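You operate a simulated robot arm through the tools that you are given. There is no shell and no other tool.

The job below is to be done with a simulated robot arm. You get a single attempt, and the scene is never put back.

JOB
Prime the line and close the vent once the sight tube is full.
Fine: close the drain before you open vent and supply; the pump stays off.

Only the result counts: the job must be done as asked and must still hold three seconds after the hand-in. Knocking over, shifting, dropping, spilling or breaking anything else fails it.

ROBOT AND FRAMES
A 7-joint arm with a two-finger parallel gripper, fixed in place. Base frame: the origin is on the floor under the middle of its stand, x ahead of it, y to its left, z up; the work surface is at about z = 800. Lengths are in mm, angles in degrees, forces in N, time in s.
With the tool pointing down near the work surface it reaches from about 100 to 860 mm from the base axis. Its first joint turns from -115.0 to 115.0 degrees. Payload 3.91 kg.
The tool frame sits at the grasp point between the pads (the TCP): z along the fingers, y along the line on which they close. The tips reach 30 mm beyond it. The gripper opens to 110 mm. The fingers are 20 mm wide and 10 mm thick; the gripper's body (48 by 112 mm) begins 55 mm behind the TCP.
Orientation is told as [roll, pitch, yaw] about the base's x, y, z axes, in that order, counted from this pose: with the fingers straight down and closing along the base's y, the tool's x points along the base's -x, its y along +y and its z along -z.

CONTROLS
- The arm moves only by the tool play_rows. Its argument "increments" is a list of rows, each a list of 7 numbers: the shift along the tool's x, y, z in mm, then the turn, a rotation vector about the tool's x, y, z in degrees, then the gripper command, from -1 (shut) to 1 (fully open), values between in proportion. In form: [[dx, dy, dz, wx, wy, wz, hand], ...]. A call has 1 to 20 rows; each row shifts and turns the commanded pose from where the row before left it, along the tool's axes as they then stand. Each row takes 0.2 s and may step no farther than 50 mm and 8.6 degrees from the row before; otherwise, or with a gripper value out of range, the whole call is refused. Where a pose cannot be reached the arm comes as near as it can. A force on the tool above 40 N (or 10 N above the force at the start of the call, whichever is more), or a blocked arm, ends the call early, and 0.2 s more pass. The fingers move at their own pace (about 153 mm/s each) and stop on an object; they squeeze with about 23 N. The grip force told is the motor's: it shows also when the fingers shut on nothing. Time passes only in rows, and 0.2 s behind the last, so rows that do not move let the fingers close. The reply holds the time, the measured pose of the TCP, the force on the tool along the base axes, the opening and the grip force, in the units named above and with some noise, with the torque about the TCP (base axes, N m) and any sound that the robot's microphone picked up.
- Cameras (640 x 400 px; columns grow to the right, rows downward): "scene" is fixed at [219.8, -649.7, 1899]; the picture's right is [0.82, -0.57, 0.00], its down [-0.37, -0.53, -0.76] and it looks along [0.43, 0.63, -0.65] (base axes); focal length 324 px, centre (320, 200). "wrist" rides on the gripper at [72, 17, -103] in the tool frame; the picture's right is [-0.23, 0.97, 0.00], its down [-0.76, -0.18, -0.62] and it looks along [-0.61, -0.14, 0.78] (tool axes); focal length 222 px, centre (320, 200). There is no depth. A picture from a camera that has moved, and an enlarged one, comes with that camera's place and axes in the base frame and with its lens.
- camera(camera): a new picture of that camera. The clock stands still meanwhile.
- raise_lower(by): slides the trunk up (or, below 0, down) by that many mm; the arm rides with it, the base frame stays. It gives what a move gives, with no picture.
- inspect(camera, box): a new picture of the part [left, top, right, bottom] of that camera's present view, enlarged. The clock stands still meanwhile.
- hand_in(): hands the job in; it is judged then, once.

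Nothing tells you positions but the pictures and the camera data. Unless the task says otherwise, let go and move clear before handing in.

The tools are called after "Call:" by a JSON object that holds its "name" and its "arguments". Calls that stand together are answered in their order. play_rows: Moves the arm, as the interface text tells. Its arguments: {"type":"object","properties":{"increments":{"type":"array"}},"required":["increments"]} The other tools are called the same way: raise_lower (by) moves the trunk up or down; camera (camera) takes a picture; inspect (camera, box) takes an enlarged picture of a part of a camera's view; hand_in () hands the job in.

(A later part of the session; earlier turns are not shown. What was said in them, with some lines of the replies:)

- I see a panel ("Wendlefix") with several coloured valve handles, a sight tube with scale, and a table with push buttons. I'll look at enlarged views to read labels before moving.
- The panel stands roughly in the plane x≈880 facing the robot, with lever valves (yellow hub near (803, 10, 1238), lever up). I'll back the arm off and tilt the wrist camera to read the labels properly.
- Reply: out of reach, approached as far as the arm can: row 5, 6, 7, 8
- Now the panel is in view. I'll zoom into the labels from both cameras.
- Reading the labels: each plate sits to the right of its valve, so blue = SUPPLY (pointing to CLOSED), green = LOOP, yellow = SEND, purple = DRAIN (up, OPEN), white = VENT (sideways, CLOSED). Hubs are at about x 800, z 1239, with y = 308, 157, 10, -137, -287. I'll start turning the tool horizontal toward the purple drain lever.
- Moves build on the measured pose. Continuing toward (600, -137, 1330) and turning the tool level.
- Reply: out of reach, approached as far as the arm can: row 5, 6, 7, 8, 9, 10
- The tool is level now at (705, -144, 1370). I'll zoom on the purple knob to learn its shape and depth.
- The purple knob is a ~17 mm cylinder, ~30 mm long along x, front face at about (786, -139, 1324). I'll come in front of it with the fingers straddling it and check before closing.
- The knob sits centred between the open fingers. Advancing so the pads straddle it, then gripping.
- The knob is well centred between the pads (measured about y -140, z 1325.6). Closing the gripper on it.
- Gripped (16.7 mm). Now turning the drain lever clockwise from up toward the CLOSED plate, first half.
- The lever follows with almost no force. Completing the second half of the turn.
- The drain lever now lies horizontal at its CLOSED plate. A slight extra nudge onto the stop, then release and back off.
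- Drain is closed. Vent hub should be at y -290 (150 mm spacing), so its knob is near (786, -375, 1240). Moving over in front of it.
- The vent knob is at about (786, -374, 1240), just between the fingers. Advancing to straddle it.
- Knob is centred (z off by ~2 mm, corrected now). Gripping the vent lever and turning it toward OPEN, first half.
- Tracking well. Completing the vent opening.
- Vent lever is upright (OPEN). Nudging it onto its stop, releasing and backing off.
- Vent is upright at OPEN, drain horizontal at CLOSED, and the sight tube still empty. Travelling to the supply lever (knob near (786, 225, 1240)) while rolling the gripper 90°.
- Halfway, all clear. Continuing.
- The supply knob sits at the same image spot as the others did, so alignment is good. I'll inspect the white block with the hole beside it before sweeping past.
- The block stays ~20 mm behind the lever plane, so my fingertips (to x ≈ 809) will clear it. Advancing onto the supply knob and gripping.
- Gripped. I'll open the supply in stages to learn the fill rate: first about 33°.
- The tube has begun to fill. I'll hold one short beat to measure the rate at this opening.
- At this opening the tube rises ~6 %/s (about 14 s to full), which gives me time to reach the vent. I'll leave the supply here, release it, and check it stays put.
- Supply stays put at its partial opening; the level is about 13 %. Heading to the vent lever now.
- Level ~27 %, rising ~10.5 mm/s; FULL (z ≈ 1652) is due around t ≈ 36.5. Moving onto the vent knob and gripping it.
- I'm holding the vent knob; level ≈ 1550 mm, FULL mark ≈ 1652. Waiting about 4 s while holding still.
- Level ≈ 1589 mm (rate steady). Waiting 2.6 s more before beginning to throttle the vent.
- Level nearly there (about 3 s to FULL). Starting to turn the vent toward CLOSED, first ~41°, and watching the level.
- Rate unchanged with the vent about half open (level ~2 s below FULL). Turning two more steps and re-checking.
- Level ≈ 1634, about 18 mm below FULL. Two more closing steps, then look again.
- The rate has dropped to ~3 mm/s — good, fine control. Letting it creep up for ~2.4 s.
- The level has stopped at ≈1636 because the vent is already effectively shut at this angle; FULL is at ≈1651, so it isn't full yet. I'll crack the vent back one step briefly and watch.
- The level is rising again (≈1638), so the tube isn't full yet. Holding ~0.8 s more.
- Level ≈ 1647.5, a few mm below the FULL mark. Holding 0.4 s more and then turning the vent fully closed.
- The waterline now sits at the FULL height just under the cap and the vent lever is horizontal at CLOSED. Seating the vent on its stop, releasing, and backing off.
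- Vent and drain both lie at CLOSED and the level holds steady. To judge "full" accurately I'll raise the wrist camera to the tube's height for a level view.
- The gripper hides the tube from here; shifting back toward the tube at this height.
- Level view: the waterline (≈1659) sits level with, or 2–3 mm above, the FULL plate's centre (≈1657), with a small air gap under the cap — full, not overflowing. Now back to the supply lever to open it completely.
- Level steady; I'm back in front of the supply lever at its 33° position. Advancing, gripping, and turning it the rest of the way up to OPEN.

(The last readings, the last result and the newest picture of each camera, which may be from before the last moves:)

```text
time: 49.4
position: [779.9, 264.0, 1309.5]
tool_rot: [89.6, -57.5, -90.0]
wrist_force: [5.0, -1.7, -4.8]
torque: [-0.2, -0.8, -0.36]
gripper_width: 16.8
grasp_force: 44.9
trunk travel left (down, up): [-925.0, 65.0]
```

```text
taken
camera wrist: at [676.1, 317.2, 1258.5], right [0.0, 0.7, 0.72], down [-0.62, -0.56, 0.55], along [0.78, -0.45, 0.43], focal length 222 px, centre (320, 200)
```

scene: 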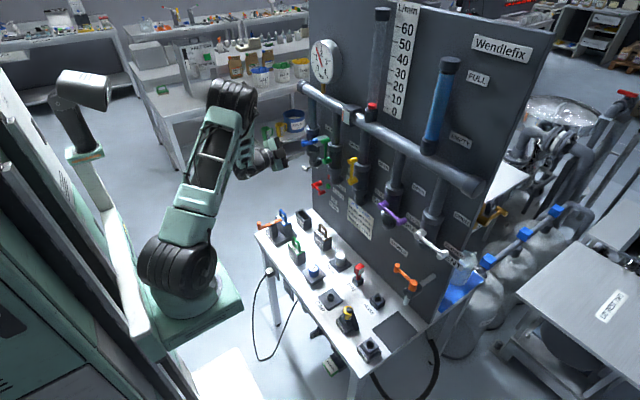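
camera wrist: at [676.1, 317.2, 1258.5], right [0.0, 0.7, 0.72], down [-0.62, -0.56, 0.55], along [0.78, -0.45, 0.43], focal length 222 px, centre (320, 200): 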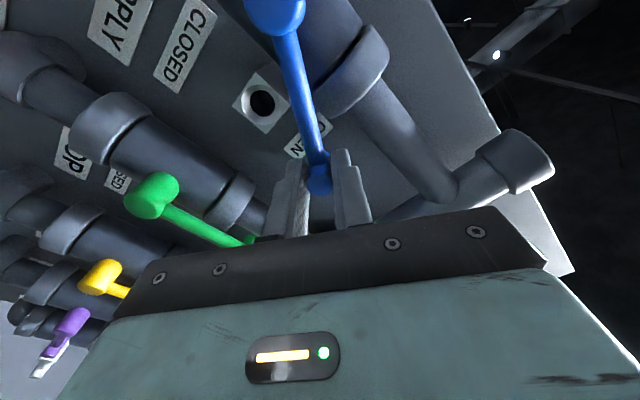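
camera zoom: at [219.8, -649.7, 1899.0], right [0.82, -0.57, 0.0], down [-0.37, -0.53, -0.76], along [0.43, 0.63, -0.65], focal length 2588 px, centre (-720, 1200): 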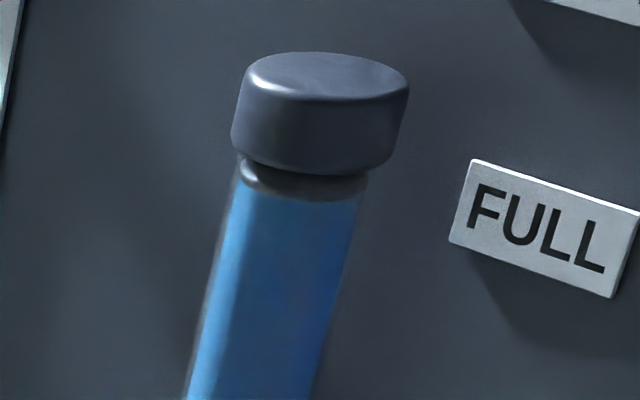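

Level unchanged with more supply. Finishing the turn to vertical and seating it on the stop.

Call:
{"name": "play_rows", "arguments": {"increments": [[0.87, 12.1, 0, 0, 0, -8.182, -1], [0.87, 12.1, 0, 0, 0, -8.182, -1], [0.87, 12.1, 0, 0, 0, -8.182, -1], [0.87, 12.1, 0, 0, 0, -8.182, -1], [0, 3, 0, 0, 0, 0, -1], [0, -3, 0, 0, 0, 0, -1]]}}

Call:
{"name": "inspect", "arguments": {"camera": "scene", "box": [410, 50, 490, 100]}}

Call:
{"name": "camera", "arguments": {"camera": "wrist"}}

```text
time: 50.8
position: [779.7, 310.0, 1325.0]
tool_rot: [-29.2, -90.0, 29.0]
wrist_force: [2.2, -11.2, -0.8]
torque: [-0.16, -0.33, -0.19]
gripper_width: 16.8
grasp_force: 43.9
trunk travel left (down, up): [-925.0, 65.0]
```

```text
8.00 times, centred on (450, 75) of scene
camera zoom: at [219.8, -649.7, 1899.0], right [0.82, -0.57, 0.0], down [-0.37, -0.53, -0.76], along [0.43, 0.63, -0.65], focal length 2588 px, centre (-720, 1200)
```

zoom: 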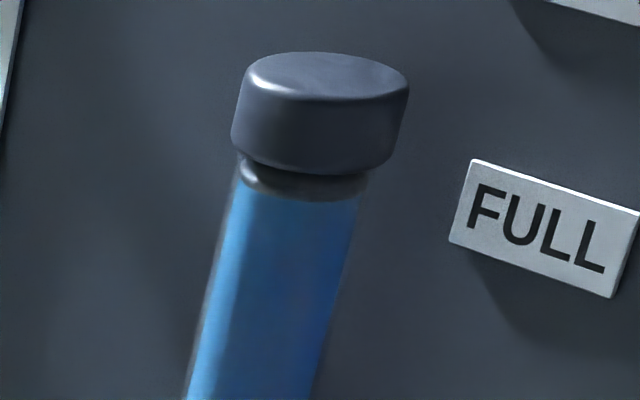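

```text
taken
camera wrist: at [676.1, 326.4, 1251.3], right [0.0, 0.97, 0.23], down [-0.62, -0.18, 0.76], along [0.78, -0.14, 0.61], focal length 222 px, centre (320, 200)
```

wrist: 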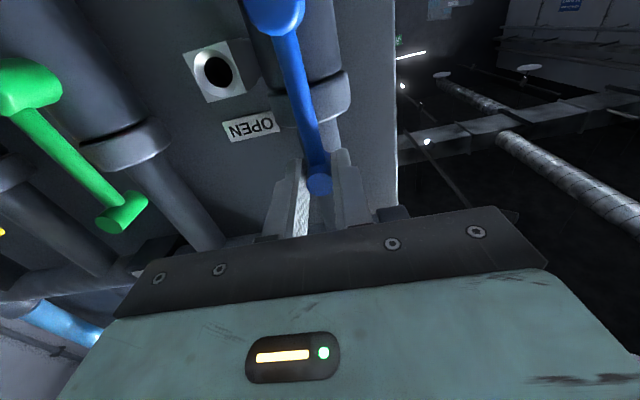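

The supply lever is upright at OPEN. Releasing and backing the arm clear.

Call:
{"name": "play_rows", "arguments": {"increments": [[0, 0, 0, 0, 0, 0, -0.2], [0, 0, 0, 0, 0, 0, -0.2], [0, 0, -30, 0, 0, 0, -0.2], [0, 0, -30, 0, 0, 0, -0.2], [0, -20, -5, 0, 0, 0, -0.2], [0, -20, 0, 0, 0, 0, -0.2]]}}

Call:
{"name": "camera", "arguments": {"camera": "scene"}}

Call:
{"name": "camera", "arguments": {"camera": "wrist"}}

Call:
{"name": "inspect", "arguments": {"camera": "scene", "box": [280, 110, 360, 200]}}

Call:
{"name": "inspect", "arguments": {"camera": "scene", "box": [340, 150, 500, 300]}}

Call:
{"name": "inspect", "arguments": {"camera": "scene", "box": [410, 50, 490, 100]}}

```text
time: 52.2
position: [714.0, 271.5, 1325.1]
tool_rot: [3.9, -89.9, -3.8]
wrist_force: [0.0, 0.3, -1.6]
torque: [-0.01, 0.03, 0.02]
gripper_width: 44.0
grasp_force: 0.0
trunk travel left (down, up): [-925.0, 65.0]
```

```text
taken
```

scene: 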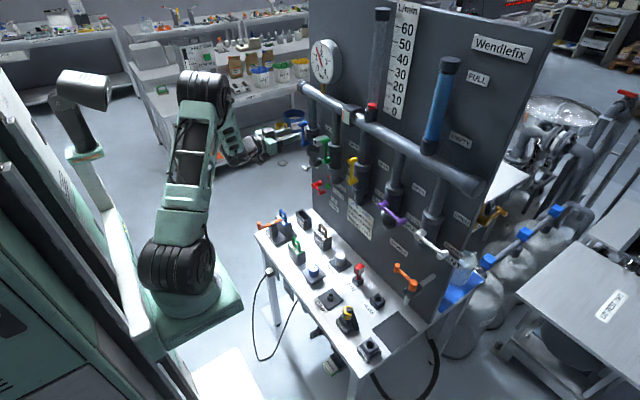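

```text
taken
camera wrist: at [609.9, 287.9, 1250.9], right [0.0, 0.97, 0.23], down [-0.62, -0.18, 0.76], along [0.78, -0.14, 0.61], focal length 222 px, centre (320, 200)
```

wrist: 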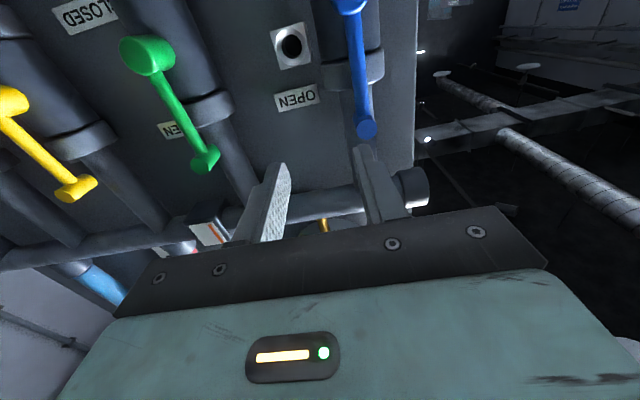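

```text
4.44 times, centred on (320, 155) of scene
camera zoom: at [219.8, -649.7, 1899.0], right [0.82, -0.57, 0.0], down [-0.37, -0.53, -0.76], along [0.43, 0.63, -0.65], focal length 1438 px, centre (320, 400)
```

zoom: 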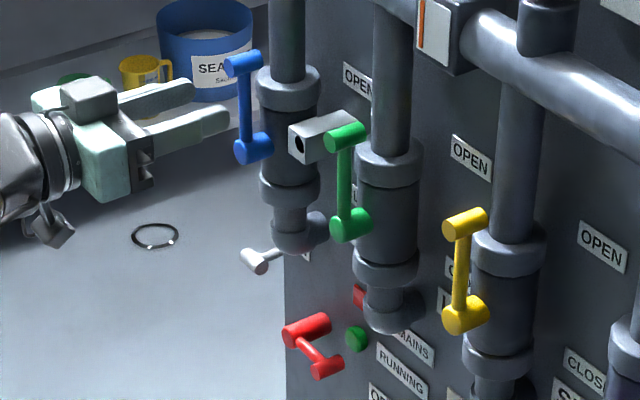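

```text
2.67 times, centred on (420, 225) of scene
camera zoom: at [219.8, -649.7, 1899.0], right [0.82, -0.57, 0.0], down [-0.37, -0.53, -0.76], along [0.43, 0.63, -0.65], focal length 863 px, centre (53, 133)
```

zoom: 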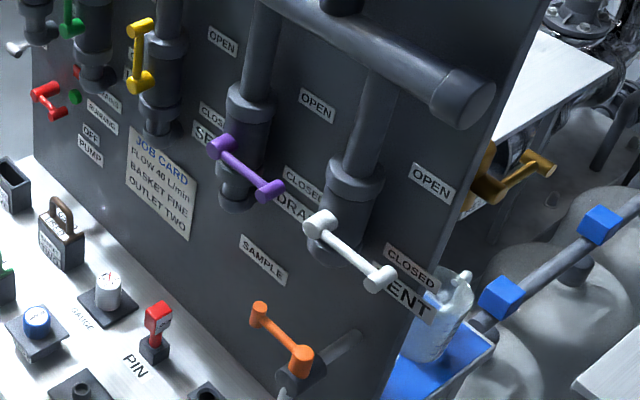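

```text
8.00 times, centred on (450, 75) of scene
camera zoom: at [219.8, -649.7, 1899.0], right [0.82, -0.57, 0.0], down [-0.37, -0.53, -0.76], along [0.43, 0.63, -0.65], focal length 2588 px, centre (-720, 1200)
```

zoom: 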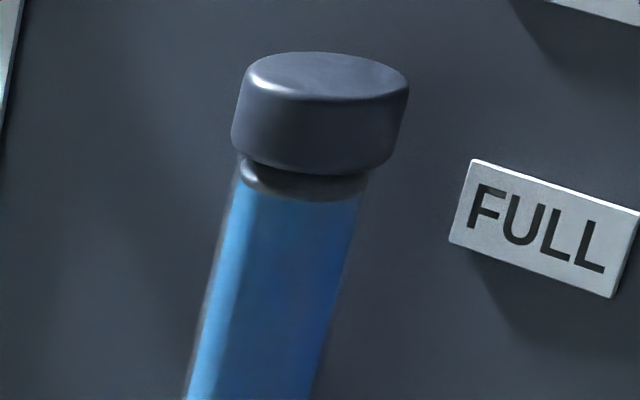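

All levers are where they should be: supply up, vent and drain at CLOSED, others untouched, level steady. The tube still shows a ~6 mm gap under the cap, so to be certain it is truly full I'll return to the vent and give it one very brief crack to see whether it still takes water.

Call:
{"name": "play_rows", "arguments": {"increments": [[6.07, -46.2, 0.4, 0, 0, 8.182, -0.2], [-0.57, -46.59, 0.4, 0, 0, 8.182, -0.2], [-7.19, -46.04, 0.4, 0, 0, 8.182, -0.2], [-13.67, -44.55, 0.4, 0, 0, 8.182, -0.2], [-19.87, -42.15, 0.4, 0, 0, 8.182, -0.2], [-25.67, -38.89, 0.4, 0, 0, 8.182, -0.2], [-30.94, -34.84, 0.4, 0, 0, 8.182, -0.2], [-35.58, -30.09, 0.4, 0, 0, 8.182, -0.2], [-39.51, -24.71, 0.4, 0, 0, 8.182, -0.2], [-42.62, -18.84, 0.4, 0, 0, 8.182, -0.2], [-44.87, -12.58, 0.4, 0, 0, 8.182, -0.2], [-46.2, -6.07, 0.4, 0, 0, 0, -0.2], [-46.2, -6.07, 0.4, 0, 0, 0, -0.2], [-46.2, -6.07, 0.4, 0, 0, 0, -0.2]]}}

Call:
{"name": "camera", "arguments": {"camera": "wrist"}}

Call:
{"name": "inspect", "arguments": {"camera": "scene", "box": [410, 50, 490, 100]}}

Call:
{"name": "inspect", "arguments": {"camera": "scene", "box": [430, 230, 510, 310]}}

Call:
{"name": "inspect", "arguments": {"camera": "scene", "box": [290, 30, 370, 80]}}

```text
time: 55.2
position: [718.3, -377.5, 1240.0]
tool_rot: [89.9, 0.1, -90.0]
wrist_force: [-0.8, 0.3, -0.5]
torque: [-0.03, 0.0, -0.02]
gripper_width: 44.0
grasp_force: 0.0
trunk travel left (down, up): [-925.0, 65.0]
```

```text
taken
camera wrist: at [615.6, -304.3, 1256.9], right [0.0, -0.23, 0.97], down [-0.62, -0.76, -0.18], along [0.78, -0.61, -0.14], focal length 222 px, centre (320, 200)
```

wrist: 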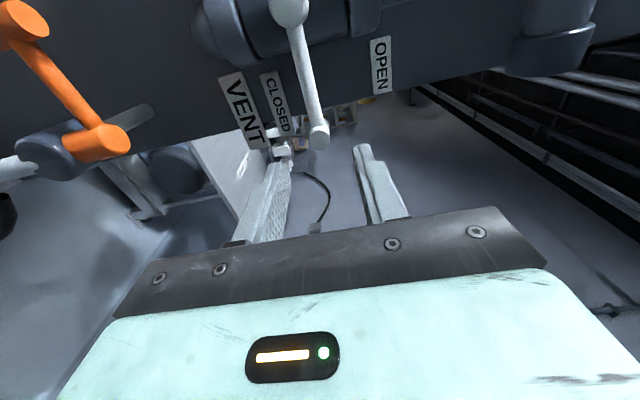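

```text
8.00 times, centred on (450, 75) of scene
camera zoom: at [219.8, -649.7, 1899.0], right [0.82, -0.57, 0.0], down [-0.37, -0.53, -0.76], along [0.43, 0.63, -0.65], focal length 2588 px, centre (-720, 1200)
```

zoom: 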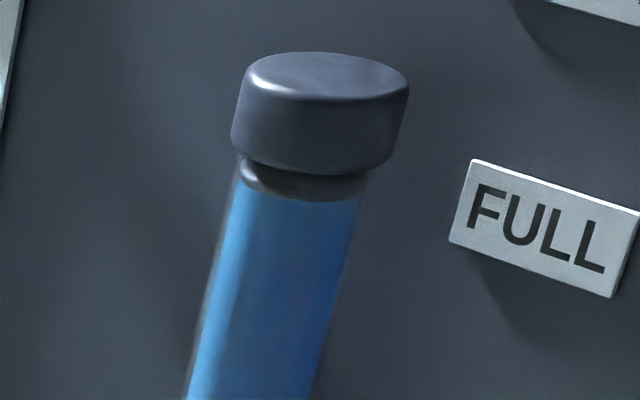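

```text
5.00 times, centred on (470, 270) of scene
camera zoom: at [219.8, -649.7, 1899.0], right [0.82, -0.57, 0.0], down [-0.37, -0.53, -0.76], along [0.43, 0.63, -0.65], focal length 1617 px, centre (-430, -150)
```

zoom: 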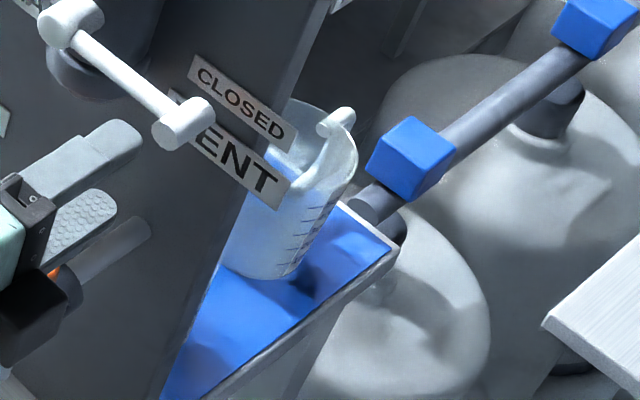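

```text
8.00 times, centred on (330, 55) of scene
camera zoom: at [219.8, -649.7, 1899.0], right [0.82, -0.57, 0.0], down [-0.37, -0.53, -0.76], along [0.43, 0.63, -0.65], focal length 2588 px, centre (240, 1360)
```

zoom: 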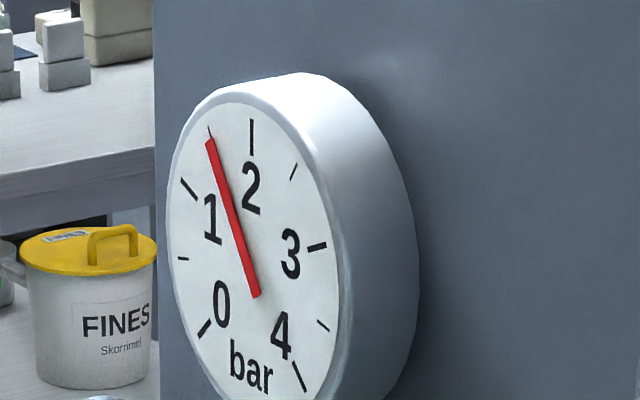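

No spill anywhere, gauge steady at 1.5 bar. Gripping the vent knob and turning it only to the angle known to be still shut (~24.5°).

Call:
{"name": "play_rows", "arguments": {"increments": [[2, 0, 30, 0, 0, 0, -0.2], [0, 0, 31, 0, 0, 0, -0.2], [0, 0, 0, 0, 0, 0, -1], [0, 0, 0, 0, 0, 0, -1], [0.87, 12.1, 0, 0, 0, -8.182, -1], [0.87, 12.1, 0, 0, 0, -8.182, -1], [0.87, 12.1, 0, 0, 0, -8.182, -1]]}}

Call:
{"name": "inspect", "arguments": {"camera": "scene", "box": [410, 50, 490, 100]}}

```text
time: 56.8
position: [780.8, -367.1, 1275.3]
tool_rot: [89.9, -24.5, -90.1]
wrist_force: [3.3, -1.4, -3.0]
torque: [-0.05, -0.44, -0.7]
gripper_width: 16.7
grasp_force: 44.8
trunk travel left (down, up): [-925.0, 65.0]
```

```text
8.00 times, centred on (450, 75) of scene
camera zoom: at [219.8, -649.7, 1899.0], right [0.82, -0.57, 0.0], down [-0.37, -0.53, -0.76], along [0.43, 0.63, -0.65], focal length 2588 px, centre (-720, 1200)
```

zoom: 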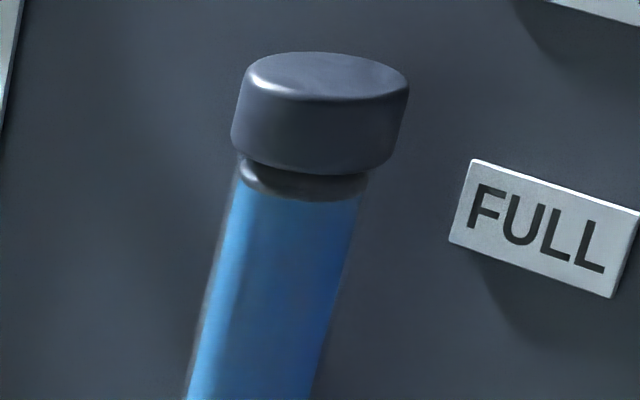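

Level unchanged at this angle. Now a single very short pulse: 7° further open and straight back.

Call:
{"name": "play_rows", "arguments": {"increments": [[0.63, 10.36, 0, 0, 0, -7, -1], [0.63, -10.36, 0, 0, 0, 7, -1]]}}

Call:
{"name": "inspect", "arguments": {"camera": "scene", "box": [410, 50, 490, 100]}}

Call:
{"name": "inspect", "arguments": {"camera": "scene", "box": [430, 230, 510, 310]}}

```text
time: 57.4
position: [780.7, -365.2, 1275.4]
tool_rot: [90.0, -24.6, -89.9]
wrist_force: [0.8, -1.4, 4.5]
torque: [0.12, -0.22, 0.09]
gripper_width: 17.1
grasp_force: 46.0
trunk travel left (down, up): [-925.0, 65.0]
```

```text
8.00 times, centred on (450, 75) of scene
camera zoom: at [219.8, -649.7, 1899.0], right [0.82, -0.57, 0.0], down [-0.37, -0.53, -0.76], along [0.43, 0.63, -0.65], focal length 2588 px, centre (-720, 1200)
```

zoom: 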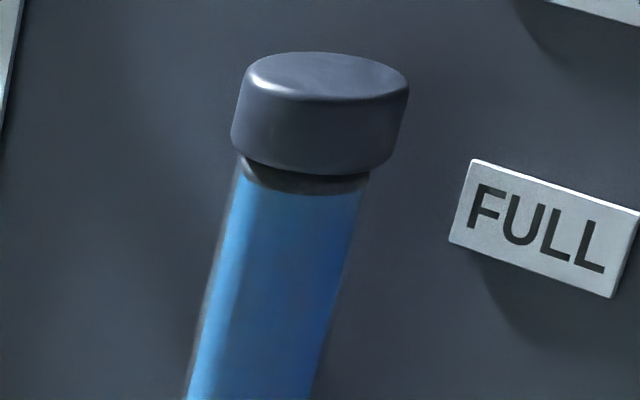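

```text
5.00 times, centred on (470, 270) of scene
camera zoom: at [219.8, -649.7, 1899.0], right [0.82, -0.57, 0.0], down [-0.37, -0.53, -0.76], along [0.43, 0.63, -0.65], focal length 1617 px, centre (-430, -150)
```

zoom: 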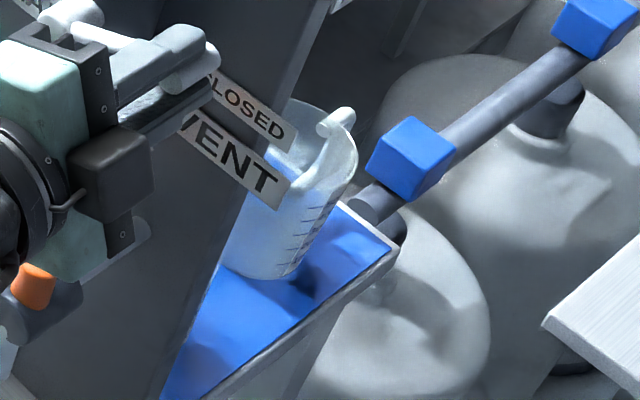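

The level rose ~2 mm (now ≈ 4 mm above the FULL plate's centre), so it wasn't at its limit before; nothing spilled. One more identical pulse brings it right up beneath the cap.

Call:
{"name": "play_rows", "arguments": {"increments": [[0.63, 10.36, 0, 0, 0, -7, -1], [0.63, -10.36, 0, 0, 0, 7, -1]]}}

Call:
{"name": "inspect", "arguments": {"camera": "scene", "box": [410, 50, 490, 100]}}

```text
time: 58.0
position: [780.5, -366.0, 1275.3]
tool_rot: [89.9, -24.6, -89.9]
wrist_force: [1.7, -0.8, 2.0]
torque: [0.0, -0.25, 0.28]
gripper_width: 16.9
grasp_force: 44.9
trunk travel left (down, up): [-925.0, 65.0]
```

```text
8.00 times, centred on (450, 75) of scene
camera zoom: at [219.8, -649.7, 1899.0], right [0.82, -0.57, 0.0], down [-0.37, -0.53, -0.76], along [0.43, 0.63, -0.65], focal length 2588 px, centre (-720, 1200)
```

zoom: 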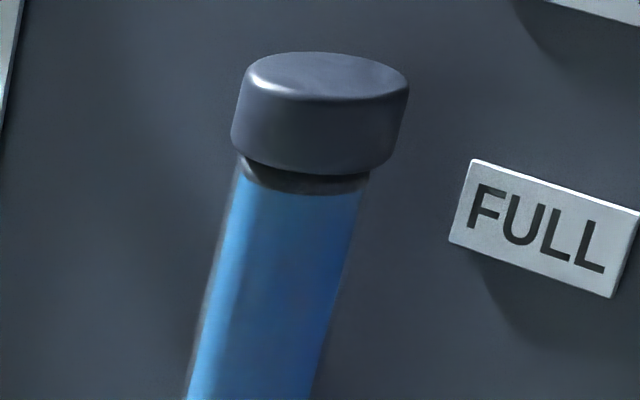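

The second pulse added nothing, so the tube has reached its limit — it is full. Closing the vent completely, seating it, releasing and backing off.

Call:
{"name": "play_rows", "arguments": {"increments": [[0.87, -12.1, 0, 0, 0, 8.182, -1], [0.87, -12.1, 0, 0, 0, 8.182, -1], [0.87, -12.1, 0, 0, 0, 8.182, -1], [0, -3, 0, 0, 0, 0, -1], [0, 3, 0, 0, 0, 0, -1], [0, 0, 0, 0, 0, 0, -0.2], [0, 0, 0, 0, 0, 0, -0.2], [0, 0, -30, 0, 0, 0, -0.2], [0, 0, -30, 0, 0, 0, -0.2]]}}

Call:
{"name": "camera", "arguments": {"camera": "scene"}}

Call:
{"name": "inspect", "arguments": {"camera": "scene", "box": [410, 50, 490, 100]}}

Call:
{"name": "inspect", "arguments": {"camera": "scene", "box": [370, 190, 510, 310]}}

Call:
{"name": "camera", "arguments": {"camera": "wrist"}}

```text
time: 60.0
position: [719.8, -372.4, 1239.1]
tool_rot: [90.0, -0.1, -90.0]
wrist_force: [0.9, 0.1, -0.2]
torque: [0.01, 0.02, -0.01]
gripper_width: 43.7
grasp_force: 0.2
trunk travel left (down, up): [-925.0, 65.0]
```

```text
taken
```

scene: 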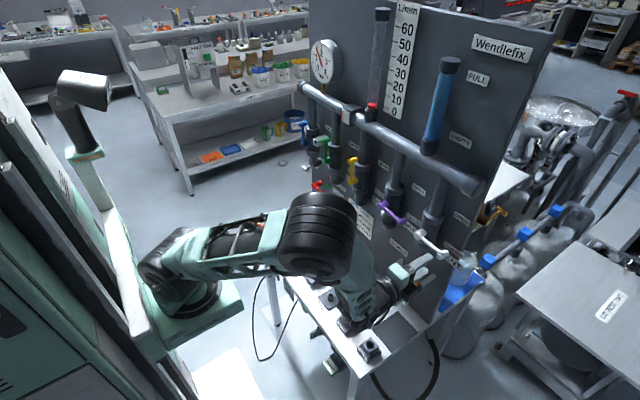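

```text
8.00 times, centred on (450, 75) of scene
camera zoom: at [219.8, -649.7, 1899.0], right [0.82, -0.57, 0.0], down [-0.37, -0.53, -0.76], along [0.43, 0.63, -0.65], focal length 2588 px, centre (-720, 1200)
```

zoom: 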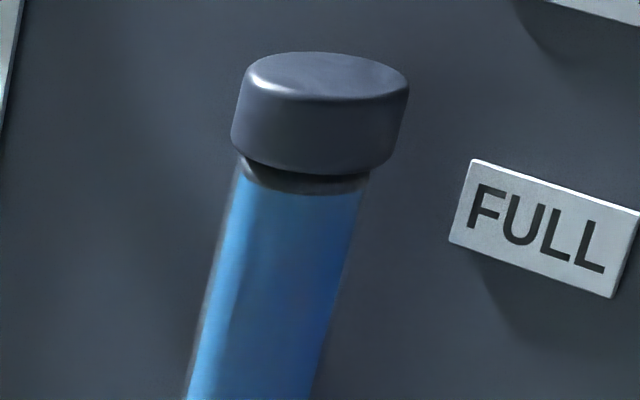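

```text
3.33 times, centred on (440, 250) of scene
camera zoom: at [219.8, -649.7, 1899.0], right [0.82, -0.57, 0.0], down [-0.37, -0.53, -0.76], along [0.43, 0.63, -0.65], focal length 1078 px, centre (-80, 33)
```

zoom: 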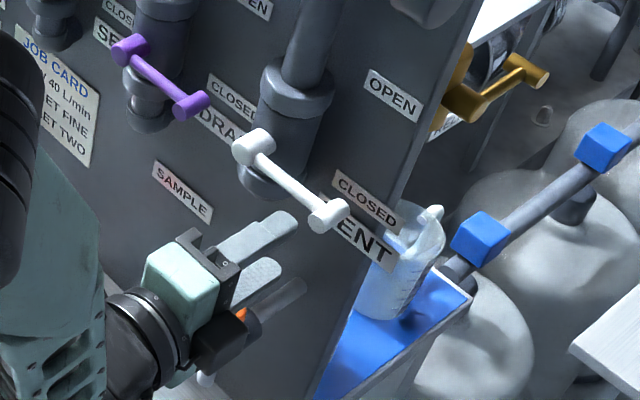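

```text
taken
camera wrist: at [615.8, -301.0, 1256.0], right [0.0, -0.23, 0.97], down [-0.62, -0.76, -0.18], along [0.78, -0.61, -0.14], focal length 222 px, centre (320, 200)
```

wrist: 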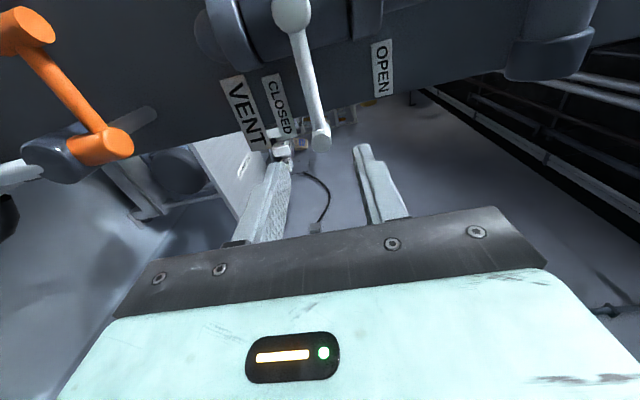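

Vent knob is back at z ≈ 1240 (fully CLOSED), the tube is full and steady, nothing spilled. A bit more clearance and a short wait to confirm stability before handing in.

Call:
{"name": "play_rows", "arguments": {"increments": [[0, 0, -15, 0, 0, 0, -0.2], [0, 0, -10, 0, 0, 0, -0.2], [0, 0, 0, 0, 0, 0, -0.2], [0, 0, 0, 0, 0, 0, -0.2], [0, 0, 0, 0, 0, 0, -0.2], [0, 0, 0, 0, 0, 0, -0.2], [0, 0, 0, 0, 0, 0, -0.2], [0, 0, 0, 0, 0, 0, -0.2]]}}

Call:
{"name": "camera", "arguments": {"camera": "scene"}}

Call:
{"name": "inspect", "arguments": {"camera": "scene", "box": [410, 50, 490, 100]}}

Call:
{"name": "inspect", "arguments": {"camera": "scene", "box": [280, 110, 400, 200]}}

```text
time: 61.8
position: [694.7, -373.3, 1240.3]
tool_rot: [89.9, 0.0, -90.0]
wrist_force: [-0.4, 0.1, -0.7]
torque: [-0.01, 0.05, -0.01]
gripper_width: 44.3
grasp_force: 0.1
trunk travel left (down, up): [-925.0, 65.0]
```

```text
taken
```

scene: 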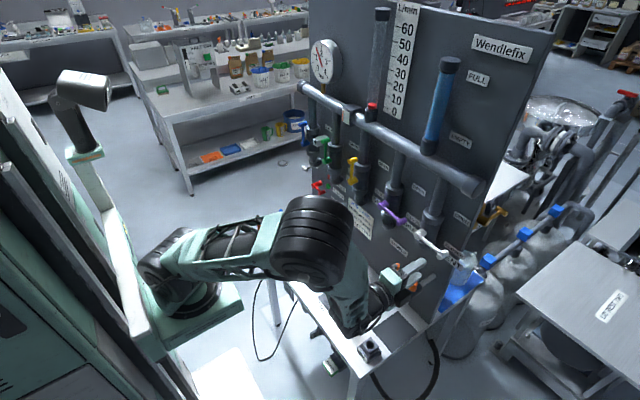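

```text
8.00 times, centred on (450, 75) of scene
camera zoom: at [219.8, -649.7, 1899.0], right [0.82, -0.57, 0.0], down [-0.37, -0.53, -0.76], along [0.43, 0.63, -0.65], focal length 2588 px, centre (-720, 1200)
```

zoom: 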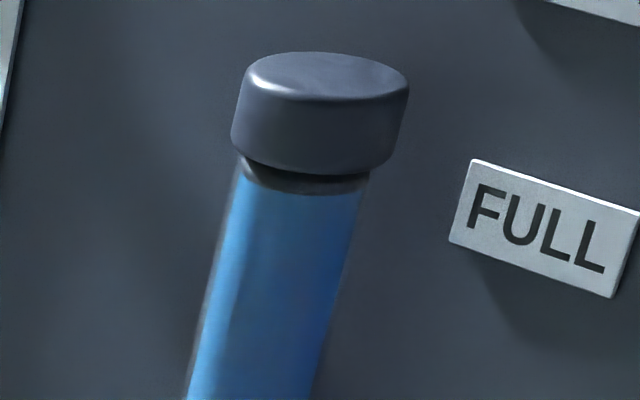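

```text
4.44 times, centred on (340, 155) of scene
camera zoom: at [219.8, -649.7, 1899.0], right [0.82, -0.57, 0.0], down [-0.37, -0.53, -0.76], along [0.43, 0.63, -0.65], focal length 1438 px, centre (231, 400)
```

zoom: 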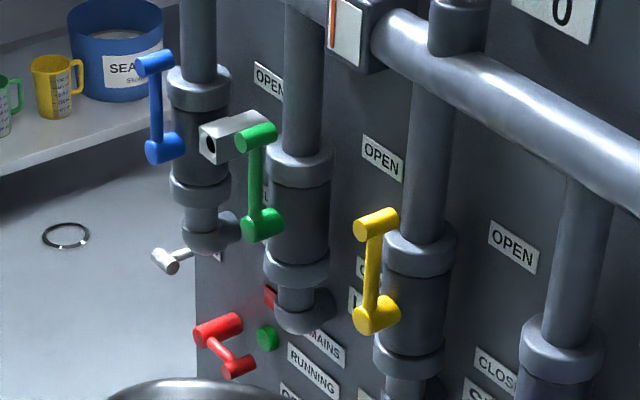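

Drain and vent are at CLOSED, supply is at OPEN and the pump is untouched. The sight tube is full and holding steady, nothing has spilled, and the arm is clear of the panel. Handing in.

Call:
{"name": "hand_in", "arguments": {}}

```text
The job is handed in.
```

The line is primed: the sight tube is full to the FULL mark and the vent is closed. I've handed the job in; no verdict has come back yet.

- **Order:** I closed the drain first, then opened the vent, then the supply. The pump was never touched.
- **Filling:** I first opened the supply only about a third of the way so the tube filled slowly. I stopped it by closing the vent at the FULL mark, and the level held after I released the lever.
- **Top-up:** With the supply fully open, I cracked the vent twice more for a fraction of a second. The first time the level rose about 2 mm. The second time it did not move, so I took the tube to be at its limit, and closed the vent for good.
- **Final state:** The drain and vent levers are at CLOSED and the supply is at OPEN. LOOP and SEND are still open as I found them. The gauge read 1.5 bar when last checked.
- **Spills:** I saw no water outside the line. The gripper is open and backed well clear of the panel.
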